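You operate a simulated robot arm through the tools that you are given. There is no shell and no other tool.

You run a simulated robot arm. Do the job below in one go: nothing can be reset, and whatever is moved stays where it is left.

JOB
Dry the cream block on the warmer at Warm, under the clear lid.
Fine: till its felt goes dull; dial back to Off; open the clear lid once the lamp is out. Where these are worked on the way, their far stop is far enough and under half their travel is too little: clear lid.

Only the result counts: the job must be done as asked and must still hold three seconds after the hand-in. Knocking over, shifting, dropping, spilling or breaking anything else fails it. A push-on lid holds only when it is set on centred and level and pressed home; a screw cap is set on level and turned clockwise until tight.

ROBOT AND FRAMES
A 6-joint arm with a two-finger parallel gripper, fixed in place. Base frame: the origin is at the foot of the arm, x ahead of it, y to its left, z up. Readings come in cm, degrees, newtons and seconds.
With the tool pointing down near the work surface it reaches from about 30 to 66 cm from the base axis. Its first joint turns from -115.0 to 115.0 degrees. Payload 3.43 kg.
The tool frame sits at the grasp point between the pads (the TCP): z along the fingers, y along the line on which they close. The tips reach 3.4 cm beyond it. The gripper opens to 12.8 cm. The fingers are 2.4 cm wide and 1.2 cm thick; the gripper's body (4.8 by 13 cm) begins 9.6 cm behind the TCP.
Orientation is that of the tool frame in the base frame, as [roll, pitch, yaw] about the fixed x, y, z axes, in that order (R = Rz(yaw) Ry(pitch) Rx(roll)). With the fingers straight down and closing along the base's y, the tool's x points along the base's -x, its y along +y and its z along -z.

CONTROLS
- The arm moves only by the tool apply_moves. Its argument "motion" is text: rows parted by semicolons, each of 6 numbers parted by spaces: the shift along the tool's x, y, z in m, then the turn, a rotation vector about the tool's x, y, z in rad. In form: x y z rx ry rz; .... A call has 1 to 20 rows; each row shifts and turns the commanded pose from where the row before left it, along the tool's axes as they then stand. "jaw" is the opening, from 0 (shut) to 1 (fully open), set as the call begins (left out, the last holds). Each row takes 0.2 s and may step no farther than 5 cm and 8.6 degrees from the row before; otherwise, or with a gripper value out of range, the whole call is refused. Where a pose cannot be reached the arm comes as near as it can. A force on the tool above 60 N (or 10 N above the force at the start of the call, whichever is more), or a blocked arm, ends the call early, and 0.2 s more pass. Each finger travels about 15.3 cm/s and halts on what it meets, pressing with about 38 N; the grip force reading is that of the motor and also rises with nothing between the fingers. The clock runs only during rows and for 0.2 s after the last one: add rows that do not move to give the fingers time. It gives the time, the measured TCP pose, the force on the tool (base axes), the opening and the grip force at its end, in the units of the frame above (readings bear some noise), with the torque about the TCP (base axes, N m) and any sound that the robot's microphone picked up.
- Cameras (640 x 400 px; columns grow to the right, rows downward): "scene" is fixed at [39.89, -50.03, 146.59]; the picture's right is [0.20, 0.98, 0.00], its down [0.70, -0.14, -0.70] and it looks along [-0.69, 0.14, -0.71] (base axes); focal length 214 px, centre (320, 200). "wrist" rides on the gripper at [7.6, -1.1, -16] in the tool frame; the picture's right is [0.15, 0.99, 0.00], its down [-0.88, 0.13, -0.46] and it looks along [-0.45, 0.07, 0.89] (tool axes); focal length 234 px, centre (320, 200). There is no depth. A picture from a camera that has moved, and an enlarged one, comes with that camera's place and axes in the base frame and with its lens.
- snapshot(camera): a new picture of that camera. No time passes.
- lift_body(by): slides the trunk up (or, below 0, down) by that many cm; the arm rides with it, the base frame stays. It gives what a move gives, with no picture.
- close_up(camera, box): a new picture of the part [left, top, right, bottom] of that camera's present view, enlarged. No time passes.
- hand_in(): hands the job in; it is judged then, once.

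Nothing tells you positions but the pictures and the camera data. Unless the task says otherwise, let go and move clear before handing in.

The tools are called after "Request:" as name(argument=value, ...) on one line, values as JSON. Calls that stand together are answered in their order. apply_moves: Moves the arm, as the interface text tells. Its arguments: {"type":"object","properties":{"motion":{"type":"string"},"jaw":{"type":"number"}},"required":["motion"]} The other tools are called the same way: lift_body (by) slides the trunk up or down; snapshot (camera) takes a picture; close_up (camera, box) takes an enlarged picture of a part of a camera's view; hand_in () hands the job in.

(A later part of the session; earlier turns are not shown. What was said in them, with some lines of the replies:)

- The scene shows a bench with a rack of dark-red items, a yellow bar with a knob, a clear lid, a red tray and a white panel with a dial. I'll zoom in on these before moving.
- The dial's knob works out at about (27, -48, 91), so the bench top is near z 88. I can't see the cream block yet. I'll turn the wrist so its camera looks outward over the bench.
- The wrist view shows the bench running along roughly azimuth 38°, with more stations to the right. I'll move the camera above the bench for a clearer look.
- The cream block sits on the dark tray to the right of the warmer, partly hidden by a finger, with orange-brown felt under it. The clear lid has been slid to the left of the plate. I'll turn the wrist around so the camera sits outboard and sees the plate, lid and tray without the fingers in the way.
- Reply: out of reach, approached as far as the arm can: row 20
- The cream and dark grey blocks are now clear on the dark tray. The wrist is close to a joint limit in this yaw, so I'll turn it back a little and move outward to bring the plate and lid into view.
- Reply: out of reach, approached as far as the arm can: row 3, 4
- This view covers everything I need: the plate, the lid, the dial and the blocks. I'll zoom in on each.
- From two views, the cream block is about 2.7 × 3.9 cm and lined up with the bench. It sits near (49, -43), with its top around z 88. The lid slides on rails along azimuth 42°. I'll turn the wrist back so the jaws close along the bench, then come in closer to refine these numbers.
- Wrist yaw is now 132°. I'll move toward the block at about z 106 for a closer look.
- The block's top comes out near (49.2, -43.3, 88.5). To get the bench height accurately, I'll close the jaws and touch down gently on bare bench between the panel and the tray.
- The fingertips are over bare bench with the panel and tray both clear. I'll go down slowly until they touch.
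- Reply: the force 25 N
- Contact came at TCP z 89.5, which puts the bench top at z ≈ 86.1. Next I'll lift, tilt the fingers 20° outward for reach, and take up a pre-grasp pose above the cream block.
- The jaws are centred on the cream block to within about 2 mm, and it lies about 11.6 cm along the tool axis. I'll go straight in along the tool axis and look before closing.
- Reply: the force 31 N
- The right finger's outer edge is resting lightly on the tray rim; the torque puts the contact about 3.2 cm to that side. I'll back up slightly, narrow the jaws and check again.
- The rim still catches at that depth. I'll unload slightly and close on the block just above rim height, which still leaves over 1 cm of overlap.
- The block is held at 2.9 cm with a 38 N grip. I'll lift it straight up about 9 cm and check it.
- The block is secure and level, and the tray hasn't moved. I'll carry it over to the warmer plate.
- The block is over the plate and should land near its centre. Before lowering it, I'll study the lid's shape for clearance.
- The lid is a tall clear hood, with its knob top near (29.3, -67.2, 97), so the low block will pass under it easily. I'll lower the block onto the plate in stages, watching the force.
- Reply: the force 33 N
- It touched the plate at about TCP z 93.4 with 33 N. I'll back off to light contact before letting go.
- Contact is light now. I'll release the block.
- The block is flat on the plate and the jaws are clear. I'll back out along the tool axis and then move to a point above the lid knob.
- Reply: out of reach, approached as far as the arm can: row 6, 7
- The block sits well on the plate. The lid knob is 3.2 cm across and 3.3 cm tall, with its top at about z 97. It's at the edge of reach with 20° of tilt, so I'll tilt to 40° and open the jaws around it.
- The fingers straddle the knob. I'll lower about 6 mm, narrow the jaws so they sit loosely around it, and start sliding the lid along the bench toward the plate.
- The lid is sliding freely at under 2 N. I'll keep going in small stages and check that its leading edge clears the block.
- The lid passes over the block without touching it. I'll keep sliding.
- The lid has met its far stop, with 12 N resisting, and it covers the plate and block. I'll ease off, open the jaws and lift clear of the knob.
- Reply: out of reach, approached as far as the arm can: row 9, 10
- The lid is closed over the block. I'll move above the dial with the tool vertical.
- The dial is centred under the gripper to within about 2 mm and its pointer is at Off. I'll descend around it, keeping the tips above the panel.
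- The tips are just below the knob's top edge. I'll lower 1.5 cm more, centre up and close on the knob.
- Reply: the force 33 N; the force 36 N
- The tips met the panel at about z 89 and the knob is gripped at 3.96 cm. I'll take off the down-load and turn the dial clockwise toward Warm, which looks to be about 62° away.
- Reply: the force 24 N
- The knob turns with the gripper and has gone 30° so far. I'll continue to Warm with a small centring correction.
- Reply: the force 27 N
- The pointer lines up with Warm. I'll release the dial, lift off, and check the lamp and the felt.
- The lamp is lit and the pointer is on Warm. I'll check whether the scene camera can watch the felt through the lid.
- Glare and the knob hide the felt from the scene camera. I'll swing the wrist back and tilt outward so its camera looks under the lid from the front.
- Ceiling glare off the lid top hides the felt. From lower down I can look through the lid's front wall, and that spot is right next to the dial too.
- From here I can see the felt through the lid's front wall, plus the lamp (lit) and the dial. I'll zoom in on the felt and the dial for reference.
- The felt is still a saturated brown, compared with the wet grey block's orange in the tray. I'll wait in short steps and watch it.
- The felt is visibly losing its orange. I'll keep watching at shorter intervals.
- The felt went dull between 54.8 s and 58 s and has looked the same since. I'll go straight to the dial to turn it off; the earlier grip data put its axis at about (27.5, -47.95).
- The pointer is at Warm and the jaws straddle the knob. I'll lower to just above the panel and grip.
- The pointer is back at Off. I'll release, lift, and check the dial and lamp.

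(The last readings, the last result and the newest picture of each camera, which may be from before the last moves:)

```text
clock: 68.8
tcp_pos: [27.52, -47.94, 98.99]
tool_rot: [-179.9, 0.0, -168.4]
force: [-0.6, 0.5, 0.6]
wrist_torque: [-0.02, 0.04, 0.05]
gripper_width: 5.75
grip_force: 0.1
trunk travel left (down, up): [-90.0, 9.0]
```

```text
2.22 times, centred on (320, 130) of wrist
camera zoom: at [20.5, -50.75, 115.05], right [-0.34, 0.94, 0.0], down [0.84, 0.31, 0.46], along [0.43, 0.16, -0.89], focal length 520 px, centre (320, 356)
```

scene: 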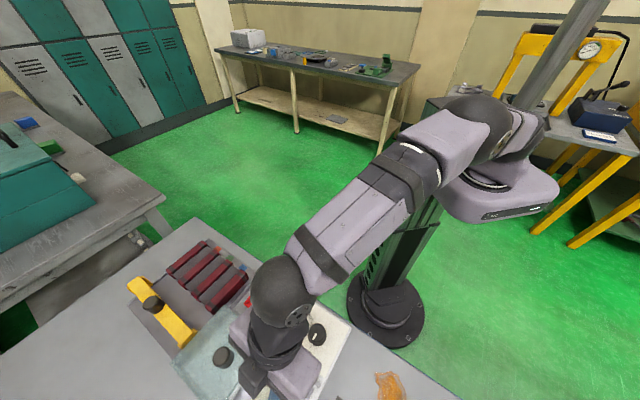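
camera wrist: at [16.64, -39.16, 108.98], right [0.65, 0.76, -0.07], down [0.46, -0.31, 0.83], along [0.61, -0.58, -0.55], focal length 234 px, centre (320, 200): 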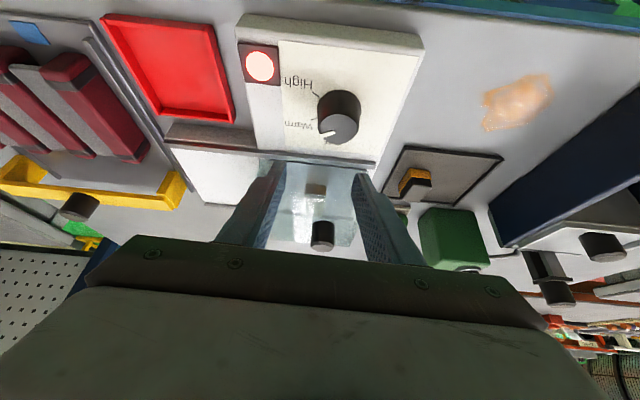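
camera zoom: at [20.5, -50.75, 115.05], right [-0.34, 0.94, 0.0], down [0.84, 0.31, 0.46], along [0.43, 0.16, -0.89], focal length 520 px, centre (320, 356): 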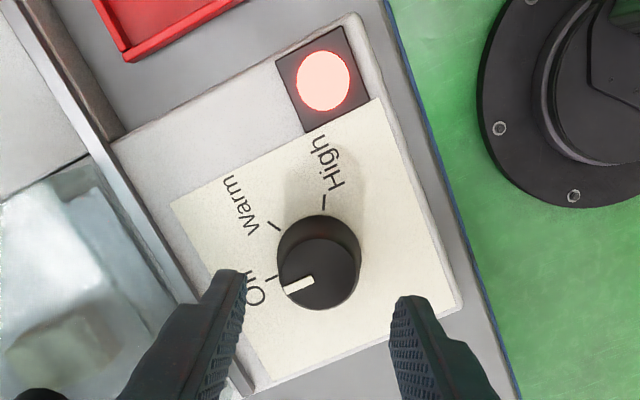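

The dial reads Off but the lamp is still lit while it cools. I'll return to the viewing pose to watch the lamp and felt while time passes.

Request:
apply_moves(motion="0 0 0 0 0 0.1486; 0 0 0 0 0 0.1486; 0 0 0 0 0 0.1486; 0 0 0 0 0 0.1486; 0 0 0 0 0 0.1486; 0 0 0 0 0 0.1486; 0 0 0 0 0 0.1486; -0.0022 -0.0035 0 0 -0.1047 0; -0.0022 -0.0035 0 0 -0.1047 0; -0.0022 -0.0035 0 0 -0.1047 0; 0 0 0 0 -0.1047 0; 0 0 0 0 -0.1047 0")

Request:
snapshot(camera="wrist")

Request:
close_up(camera="wrist", box=[260, 140, 380, 240])

Request:
close_up(camera="wrist", box=[300, 172, 336, 200])

```text
clock: 71.4
tcp_pos: [27.27, -49.21, 99.03]
tool_rot: [-179.9, 30.1, 132.0]
force: [1.1, 0.7, 0.4]
wrist_torque: [0.01, -0.01, -0.01]
gripper_width: 5.76
grip_force: 0.0
trunk travel left (down, up): [-90.0, 9.0]
```

```text
taken
camera wrist: at [16.78, -39.21, 109.15], right [0.65, 0.76, -0.07], down [0.45, -0.31, 0.84], along [0.61, -0.58, -0.54], focal length 234 px, centre (320, 200)
```

wrist: 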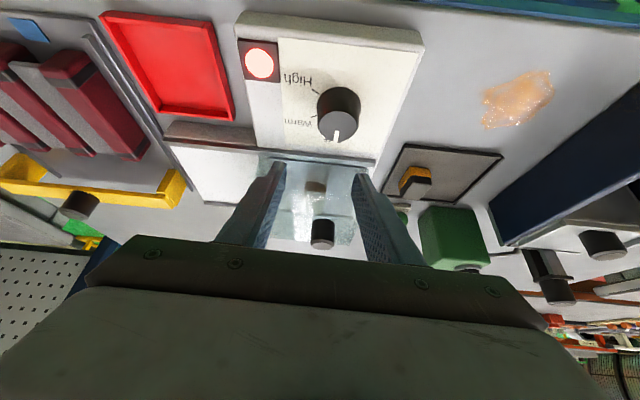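

```text
4.00 times, centred on (320, 190) of wrist
camera zoom: at [16.78, -39.21, 109.15], right [0.65, 0.76, -0.07], down [0.45, -0.31, 0.84], along [0.61, -0.58, -0.54], focal length 937 px, centre (320, 240)
```

zoom: 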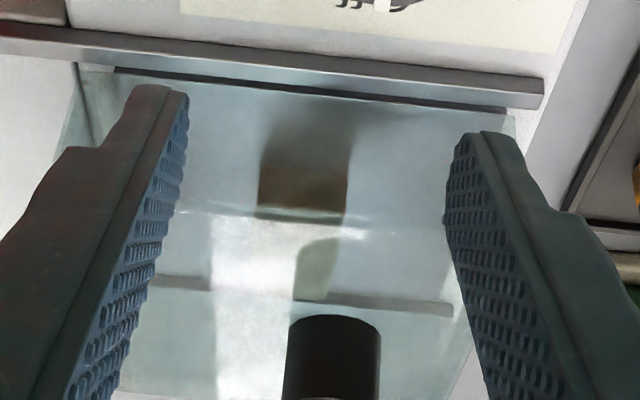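

```text
14.29 times, centred on (318, 186) of wrist
camera zoom: at [16.78, -39.21, 109.15], right [0.65, 0.76, -0.07], down [0.45, -0.31, 0.84], along [0.61, -0.58, -0.54], focal length 3345 px, centre (349, 400)
```

zoom: 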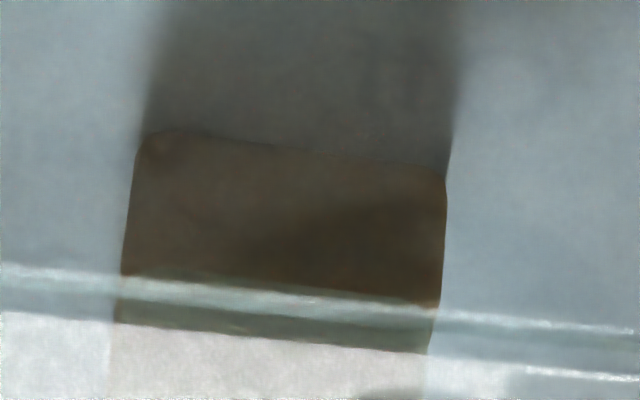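

The lamp is still lit. I'll wait here and keep checking it.

Request:
apply_moves(motion="0 0 0 0 0 0; 0 0 0 0 0 0; 0 0 0 0 0 0; 0 0 0 0 0 0; 0 0 0 0 0 0; 0 0 0 0 0 0; 0 0 0 0 0 0; 0 0 0 0 0 0; 0 0 0 0 0 0; 0 0 0 0 0 0; 0 0 0 0 0 0; 0 0 0 0 0 0; 0 0 0 0 0 0; 0 0 0 0 0 0; 0 0 0 0 0 0")

Request:
close_up(camera="wrist", box=[235, 30, 395, 150])

Request:
close_up(camera="wrist", box=[300, 172, 336, 200])

```text
clock: 74.6
tcp_pos: [27.44, -49.22, 98.93]
tool_rot: [180.0, 30.0, 132.2]
force: [-0.1, -0.5, -0.6]
wrist_torque: [0.0, -0.01, 0.0]
gripper_width: 5.77
grip_force: 0.1
trunk travel left (down, up): [-90.0, 9.0]
```

```text
3.33 times, centred on (315, 90) of wrist
camera zoom: at [16.86, -39.24, 109.15], right [0.65, 0.76, -0.07], down [0.45, -0.31, 0.84], along [0.61, -0.58, -0.54], focal length 781 px, centre (337, 567)
```

zoom: 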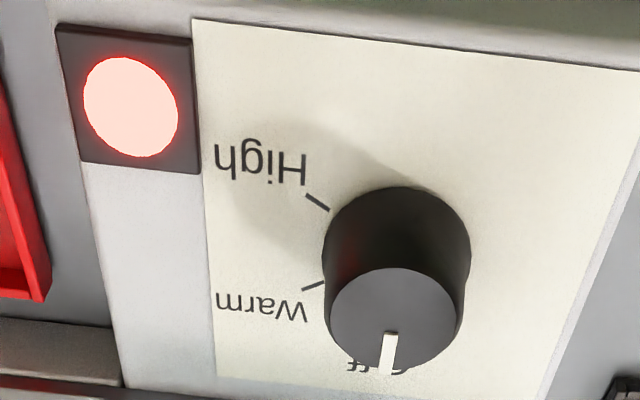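

```text
14.29 times, centred on (318, 186) of wrist
camera zoom: at [16.86, -39.24, 109.15], right [0.65, 0.76, -0.07], down [0.45, -0.31, 0.84], along [0.61, -0.58, -0.54], focal length 3345 px, centre (349, 400)
```

zoom: 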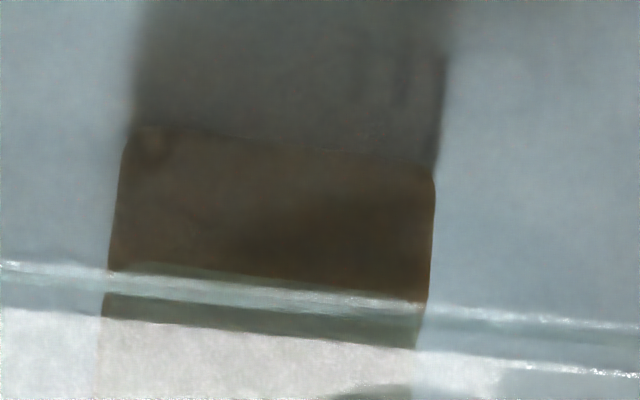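

Request:
apply_moves(motion="0 0 0 0 0 0; 0 0 0 0 0 0; 0 0 0 0 0 0; 0 0 0 0 0 0; 0 0 0 0 0 0; 0 0 0 0 0 0; 0 0 0 0 0 0; 0 0 0 0 0 0; 0 0 0 0 0 0; 0 0 0 0 0 0; 0 0 0 0 0 0; 0 0 0 0 0 0; 0 0 0 0 0 0; 0 0 0 0 0 0; 0 0 0 0 0 0; 0 0 0 0 0 0; 0 0 0 0 0 0; 0 0 0 0 0 0; 0 0 0 0 0 0; 0 0 0 0 0 0")

Request:
close_up(camera="wrist", box=[235, 30, 395, 150])

Request:
close_up(camera="wrist", box=[300, 172, 336, 200])

```text
clock: 78.8
tcp_pos: [27.32, -49.2, 99.02]
tool_rot: [180.0, 30.0, 132.1]
force: [0.2, 0.2, 0.3]
wrist_torque: [-0.05, -0.02, -0.02]
gripper_width: 5.76
grip_force: 0.0
trunk travel left (down, up): [-90.0, 9.0]
```

```text
3.33 times, centred on (315, 90) of wrist
camera zoom: at [16.86, -39.24, 109.15], right [0.65, 0.76, -0.07], down [0.45, -0.31, 0.84], along [0.61, -0.58, -0.54], focal length 781 px, centre (337, 567)
```

zoom: 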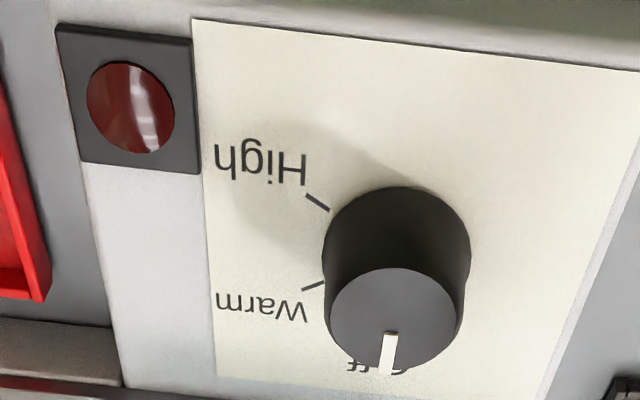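

```text
14.29 times, centred on (318, 186) of wrist
camera zoom: at [16.86, -39.24, 109.15], right [0.65, 0.76, -0.07], down [0.45, -0.31, 0.84], along [0.61, -0.58, -0.54], focal length 3345 px, centre (349, 400)
```

zoom: 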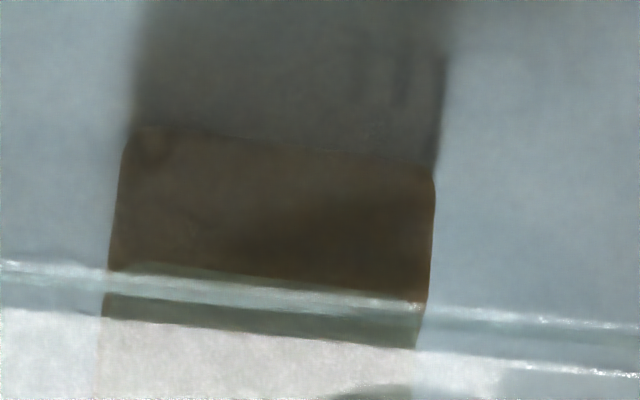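

The lamp is out and the dial is at Off, so now I'll open the lid. I'll move above the lid knob with 40° of tilt and the jaws open.

Request:
apply_moves(motion="-0.0351 0.0051 0.0029 0 0 0; -0.0351 0.0051 0.0029 0 0 0; -0.0351 0.0051 0.0029 0 0 0; -0.0351 0.0051 0.0029 0 0 0; 0 0 0 0 -0.0873 0; 0 0 0 0 -0.0873 0; 0 0 0 0 0 0")

Request:
close_up(camera="wrist", box=[200, 60, 440, 240])

```text
clock: 80.4
tcp_pos: [37.36, -57.18, 105.07]
tool_rot: [179.9, 40.1, 132.1]
force: [1.4, 0.0, 0.5]
wrist_torque: [-0.01, -0.01, 0.01]
gripper_width: 5.74
grip_force: 0.0
trunk travel left (down, up): [-90.0, 9.0]
```

```text
2.22 times, centred on (320, 150) of wrist
camera zoom: at [25.81, -46.1, 112.51], right [0.66, 0.75, -0.09], down [0.35, -0.19, 0.92], along [0.66, -0.64, -0.39], focal length 520 px, centre (320, 311)
```

zoom: 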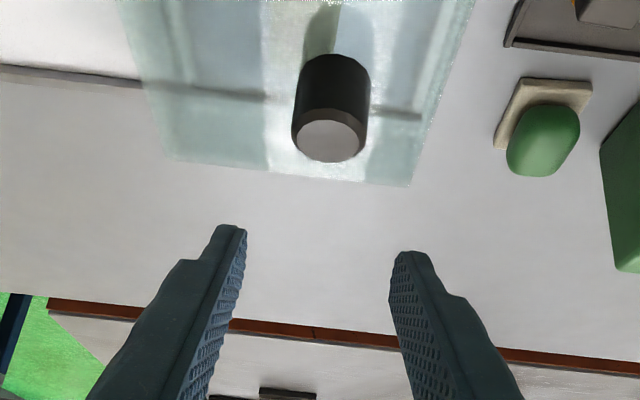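

Request:
apply_moves(motion="0.0152 0 0.0181 0 0 0; 0.0152 0 0.0181 0 0 0; 0.0151 0 0.018 0 0 0; 0 0 0 0 0 0")

Request:
apply_moves(motion="0 0 0 0 0 0; 0 -0.004 0 0 0 0; 0 -0.006 0 0 0 0; 0 -0.01 0 0 0 0", jaw=0.3)

Request:
close_up(camera="wrist", box=[200, 60, 440, 240])

```text
clock: 81.4
tcp_pos: [37.33, -57.3, 97.96]
tool_rot: [-180.0, 40.1, 132.1]
force: [-0.1, 0.0, 1.2]
wrist_torque: [0.05, -0.04, 0.01]
gripper_width: 5.76
grip_force: 0.0
trunk travel left (down, up): [-90.0, 9.0]
```

```text
clock: 82.4
tcp_pos: [35.75, -58.73, 98.04]
tool_rot: [180.0, 40.1, 132.0]
force: [0.8, 0.2, 2.1]
wrist_torque: [0.0, -0.06, -0.03]
gripper_width: 3.88
grip_force: 0.6
trunk travel left (down, up): [-90.0, 9.0]
```

```text
2.22 times, centred on (320, 150) of wrist
camera zoom: at [24.36, -47.57, 105.38], right [0.66, 0.75, -0.09], down [0.35, -0.2, 0.92], along [0.66, -0.64, -0.39], focal length 520 px, centre (320, 311)
```

zoom: 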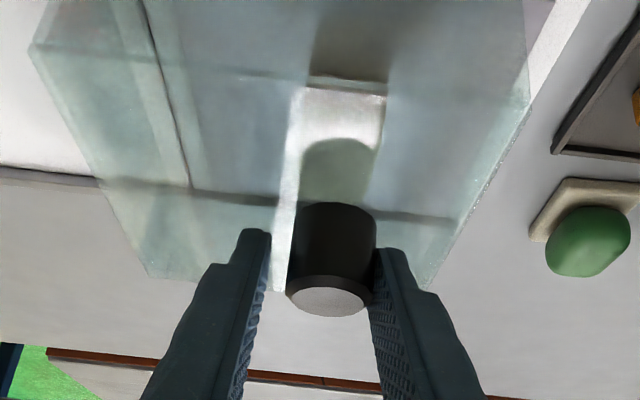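

The right finger is pushing the knob and the lid is opening. I'll keep sliding it along the rails.

Request:
apply_moves(motion="0 -0.01 0 0 0 0; 0 -0.01 0 0 0 0; 0 -0.01 0 0 0 0; 0 -0.01 0 0 0 0; 0 -0.01 0 0 0 0; 0 -0.01 0 0 0 0; 0 -0.01 0 0 0 0; 0 -0.01 0 0 0 0")

Request:
close_up(camera="wrist", box=[200, 60, 440, 240])

Request:
close_up(camera="scene", box=[120, 270, 400, 400])

```text
clock: 84.2
tcp_pos: [29.94, -64.04, 98.05]
tool_rot: [-179.9, 40.0, 132.0]
force: [-0.4, -0.4, 0.1]
wrist_torque: [0.03, 0.01, 0.0]
gripper_width: 3.9
grip_force: 0.0
trunk travel left (down, up): [-90.0, 9.0]
```

```text
2.22 times, centred on (320, 150) of wrist
camera zoom: at [18.37, -52.92, 105.41], right [0.66, 0.75, -0.09], down [0.35, -0.2, 0.92], along [0.66, -0.64, -0.39], focal length 520 px, centre (320, 311)
```

zoom: 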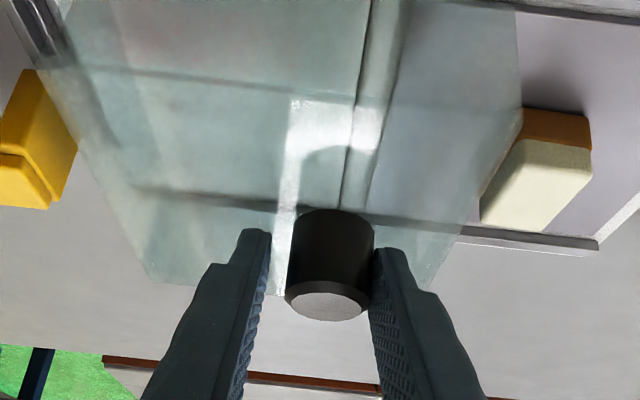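

```text
2.29 times, centred on (260, 335) of scene
camera zoom: at [39.89, -50.03, 146.59], right [0.2, 0.98, 0.0], down [0.7, -0.14, -0.7], along [-0.69, 0.14, -0.71], focal length 490 px, centre (457, -109)
```

zoom: 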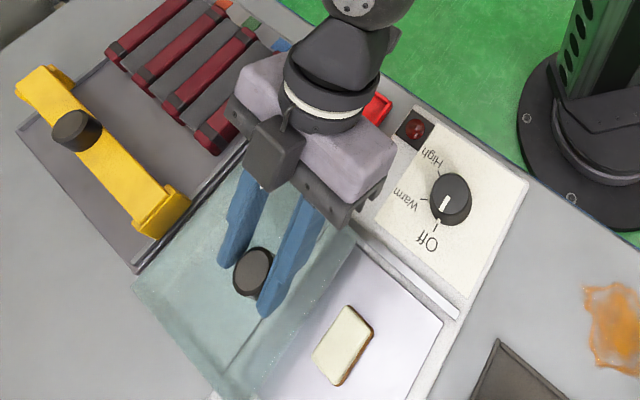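

The felt is coming into direct view and looks dull brown. I'll push the lid on to its far stop.

Request:
apply_moves(motion="0 -0.005 0 0 0 0; 0 -0.005 0 0 0 0; 0 -0.005 0 0 0 0; 0 -0.005 0 0 0 0")

Request:
close_up(camera="wrist", box=[200, 60, 440, 240])

```text
clock: 85.2
tcp_pos: [28.43, -65.31, 98.0]
tool_rot: [-180.0, 39.9, 131.9]
force: [0.3, 0.4, -1.1]
wrist_torque: [0.0, -0.01, 0.01]
gripper_width: 3.85
grip_force: 0.3
trunk travel left (down, up): [-90.0, 9.0]
```

```text
2.22 times, centred on (320, 150) of wrist
camera zoom: at [16.94, -54.18, 105.47], right [0.66, 0.75, -0.09], down [0.35, -0.2, 0.92], along [0.66, -0.64, -0.39], focal length 520 px, centre (320, 311)
```

zoom: 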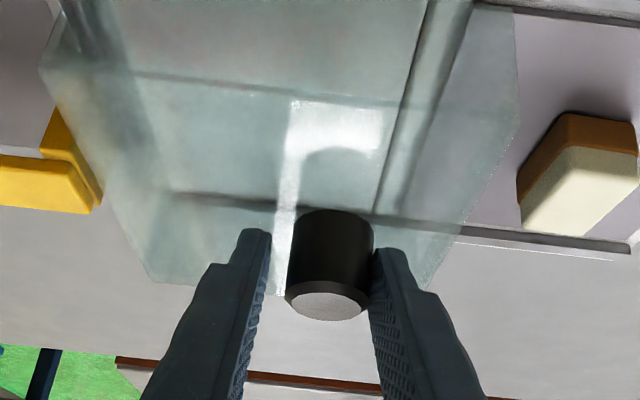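

Request:
apply_moves(motion="0 -0.004 0 0 0 0; 0 -0.004 0 0 0 0; 0 -0.004 0 0 0 0")

Request:
close_up(camera="wrist", box=[200, 60, 440, 240])

```text
clock: 86.0
tcp_pos: [27.71, -65.9, 98.07]
tool_rot: [180.0, 40.0, 132.2]
force: [6.4, 4.0, 1.4]
wrist_torque: [0.06, -0.09, 0.05]
gripper_width: 4.26
grip_force: 3.6
trunk travel left (down, up): [-90.0, 9.0]
```

```text
2.22 times, centred on (320, 150) of wrist
camera zoom: at [16.27, -54.89, 105.47], right [0.66, 0.75, -0.09], down [0.35, -0.2, 0.92], along [0.67, -0.63, -0.39], focal length 520 px, centre (320, 311)
```

zoom: 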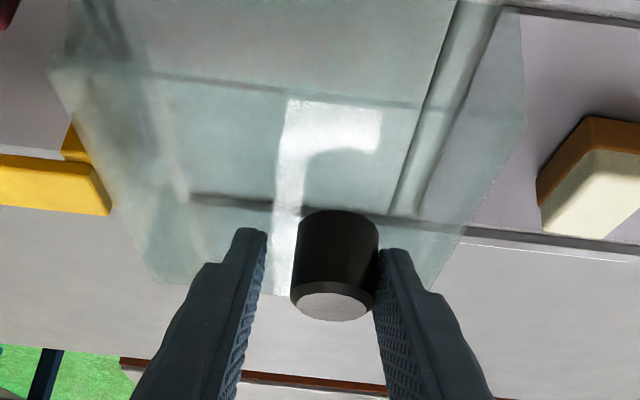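

The lid has met its open stop, with the force rising and the jaw pushed back. I'll press a touch more to confirm, then ease off and open the jaws.

Request:
apply_moves(motion="0 -0.003 0 0 0 0; 0 0 0 0 0 0")

Request:
apply_moves(motion="0 0.006 0 0 0 0; 0 0.002 0 0 0 0; 0 0 0 0 0 0", jaw=0.42)

Request:
close_up(camera="wrist", box=[200, 60, 440, 240])

Request:
close_up(camera="wrist", box=[390, 90, 450, 150])

```text
clock: 86.6
tcp_pos: [27.61, -66.11, 98.05]
tool_rot: [-180.0, 40.0, 132.2]
force: [13.9, 7.2, 1.5]
wrist_torque: [0.23, -0.18, 0.06]
gripper_width: 4.67
grip_force: 7.4
trunk travel left (down, up): [-90.0, 9.0]
```

```text
clock: 87.4
tcp_pos: [27.96, -65.74, 98.01]
tool_rot: [-179.9, 40.0, 132.1]
force: [-0.3, -0.4, -0.3]
wrist_torque: [-0.01, -0.01, -0.02]
gripper_width: 5.42
grip_force: 0.0
trunk travel left (down, up): [-90.0, 9.0]
```

```text
2.22 times, centred on (320, 150) of wrist
camera zoom: at [16.44, -54.67, 105.5], right [0.66, 0.75, -0.1], down [0.35, -0.2, 0.92], along [0.66, -0.64, -0.39], focal length 520 px, centre (320, 311)
```

zoom: 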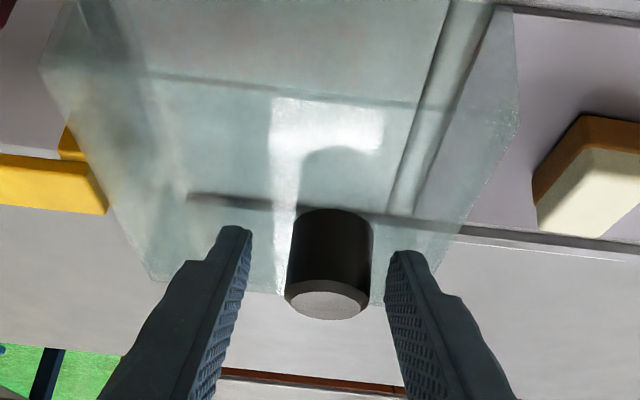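

```text
6.67 times, centred on (420, 120) of wrist
camera zoom: at [16.44, -54.67, 105.5], right [0.66, 0.75, -0.1], down [0.35, -0.2, 0.92], along [0.66, -0.64, -0.39], focal length 1561 px, centre (-347, 733)
```

zoom: 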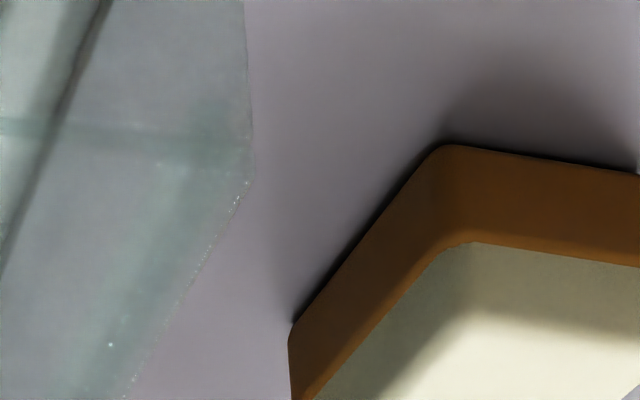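

The lid is fully open, as it was at the start. I'll lift clear of its knob and compare the dried felt with the still-wet grey block's felt.

Request:
apply_moves(motion="-0.0085 0 -0.0102 0 0 0; -0.0171 0 -0.0204 0 0 0; -0.0171 0 -0.0204 0 0 0; -0.0128 0 -0.0153 0 0 0; 0 0 0 0 0.1164 0; 0 0 0 0 0.1164 0; 0 0 0 0 0.1164 0; 0 0 0 0 0 0")

Request:
snapshot(camera="wrist")

Request:
close_up(camera="wrist", box=[350, 70, 550, 200])

Request:
close_up(camera="scene", box=[180, 280, 440, 400])

```text
clock: 89.2
tcp_pos: [27.3, -63.97, 106.27]
tool_rot: [180.0, 19.9, 132.0]
force: [0.3, -0.8, 0.8]
wrist_torque: [0.0, -0.01, 0.0]
gripper_width: 5.38
grip_force: 0.0
out of reach, approached as far as the arm can: row 7
trunk travel left (down, up): [-90.0, 9.0]
```

```text
taken
camera wrist: at [18.13, -55.51, 118.8], right [0.64, 0.76, -0.05], down [0.55, -0.41, 0.73], along [0.54, -0.5, -0.68], focal length 234 px, centre (320, 200)
```

wrist: 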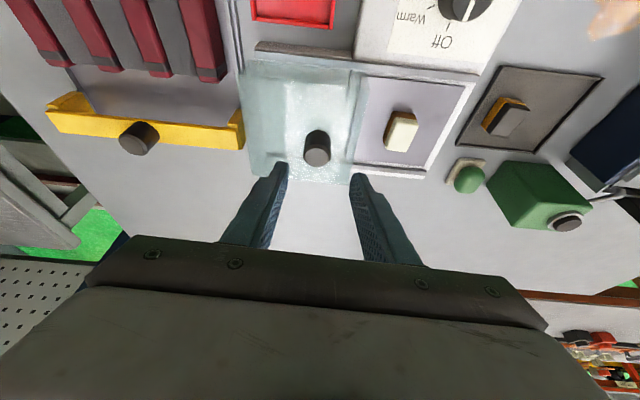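

```text
3.08 times, centred on (450, 135) of wrist
camera zoom: at [18.13, -55.51, 118.8], right [0.64, 0.76, -0.05], down [0.55, -0.41, 0.73], along [0.54, -0.5, -0.68], focal length 720 px, centre (-80, 400)
```

zoom: 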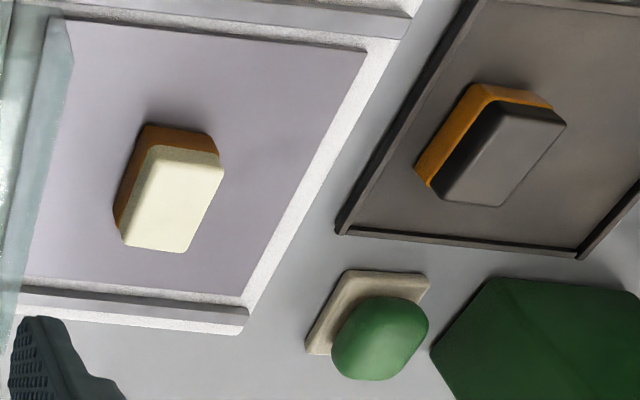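

```text
2.46 times, centred on (310, 340) of scene
camera zoom: at [39.89, -50.03, 146.59], right [0.2, 0.98, 0.0], down [0.7, -0.14, -0.7], along [-0.69, 0.14, -0.71], focal length 528 px, centre (345, -145)
```

zoom: 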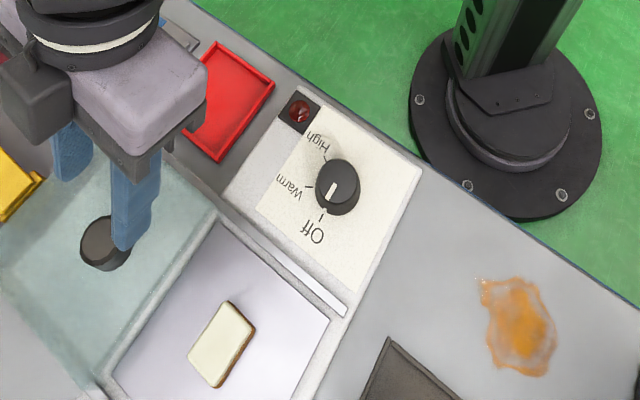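

The cream block's felt is now dull brown, while the wet grey block's is still bright orange. The dial is at Off, the lamp is out and the lid is fully open. I'll back away well clear and make one last check.

Request:
apply_moves(motion="0 0 -0.04 0 0 0; 0 0 -0.04 0 0 0; 0.03 0 -0.02 0 0 0; 0.03 0 -0.02 0 0 0; 0 0 0 0 0 0")

Request:
close_up(camera="scene", box=[180, 280, 440, 400])

Request:
snapshot(camera="wrist")

```text
clock: 90.4
tcp_pos: [20.74, -56.81, 115.56]
tool_rot: [179.9, 20.0, 132.2]
force: [0.6, -0.9, -0.3]
wrist_torque: [0.04, -0.01, -0.02]
gripper_width: 5.38
grip_force: 0.0
trunk travel left (down, up): [-90.0, 9.0]
```

```text
2.46 times, centred on (310, 340) of scene
camera zoom: at [39.89, -50.03, 146.59], right [0.2, 0.98, 0.0], down [0.7, -0.14, -0.7], along [-0.69, 0.14, -0.71], focal length 528 px, centre (345, -145)
```

zoom: 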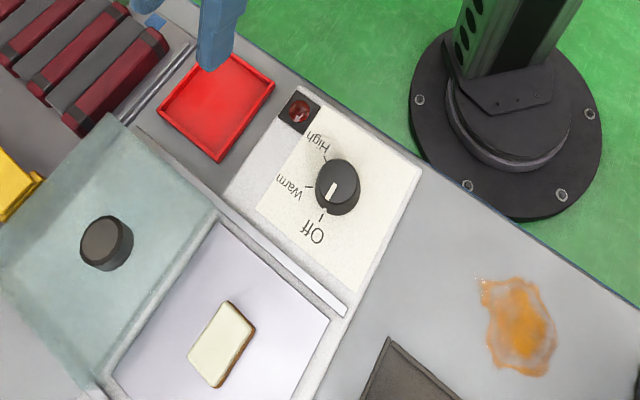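

```text
taken
camera wrist: at [11.56, -48.27, 128.01], right [0.64, 0.77, -0.05], down [0.55, -0.41, 0.73], along [0.54, -0.5, -0.68], focal length 234 px, centre (320, 200)
```

wrist: 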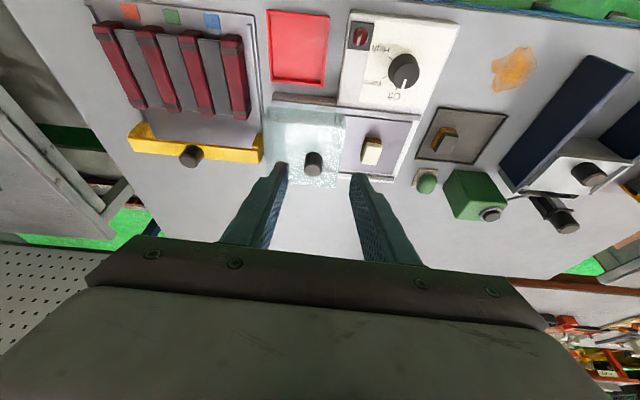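

The block is resting on the plate with its felt dull. The lid is at its open stop, the dial is at Off and the lamp is out. Everything else looks undisturbed and the gripper is clear, so I'm handing in.

Request:
hand_in()

```text
The job is handed in.
```

The cream block has been dried at Warm under the clear lid, and I've handed the job in; no verdict came back.

- **Felt:** it turned from bright orange to dull brown between 54.8 s and 58 s. It then looked the same until I turned the dial back at about 67 s. With the lid open it was clearly duller than the still-wet grey block's felt. I judged the change through the tinted lid, so I can't say exactly when it was dry.
- **Dial and lamp:** the dial is back at Off. The lamp went out between 74.6 s and 78.8 s, before I touched the lid.
- **Lid:** I slid it to its stop both ways, fully closed for the drying and fully open afterwards.
- **Block:** it is resting on the warmer plate, turned a few degrees from how it lay in the tray.
- **Contact with the tray:** while picking up the block, one finger pressed on the dark tray's rim at up to about 30 N. The tray and everything else looked unmoved in the last pictures.
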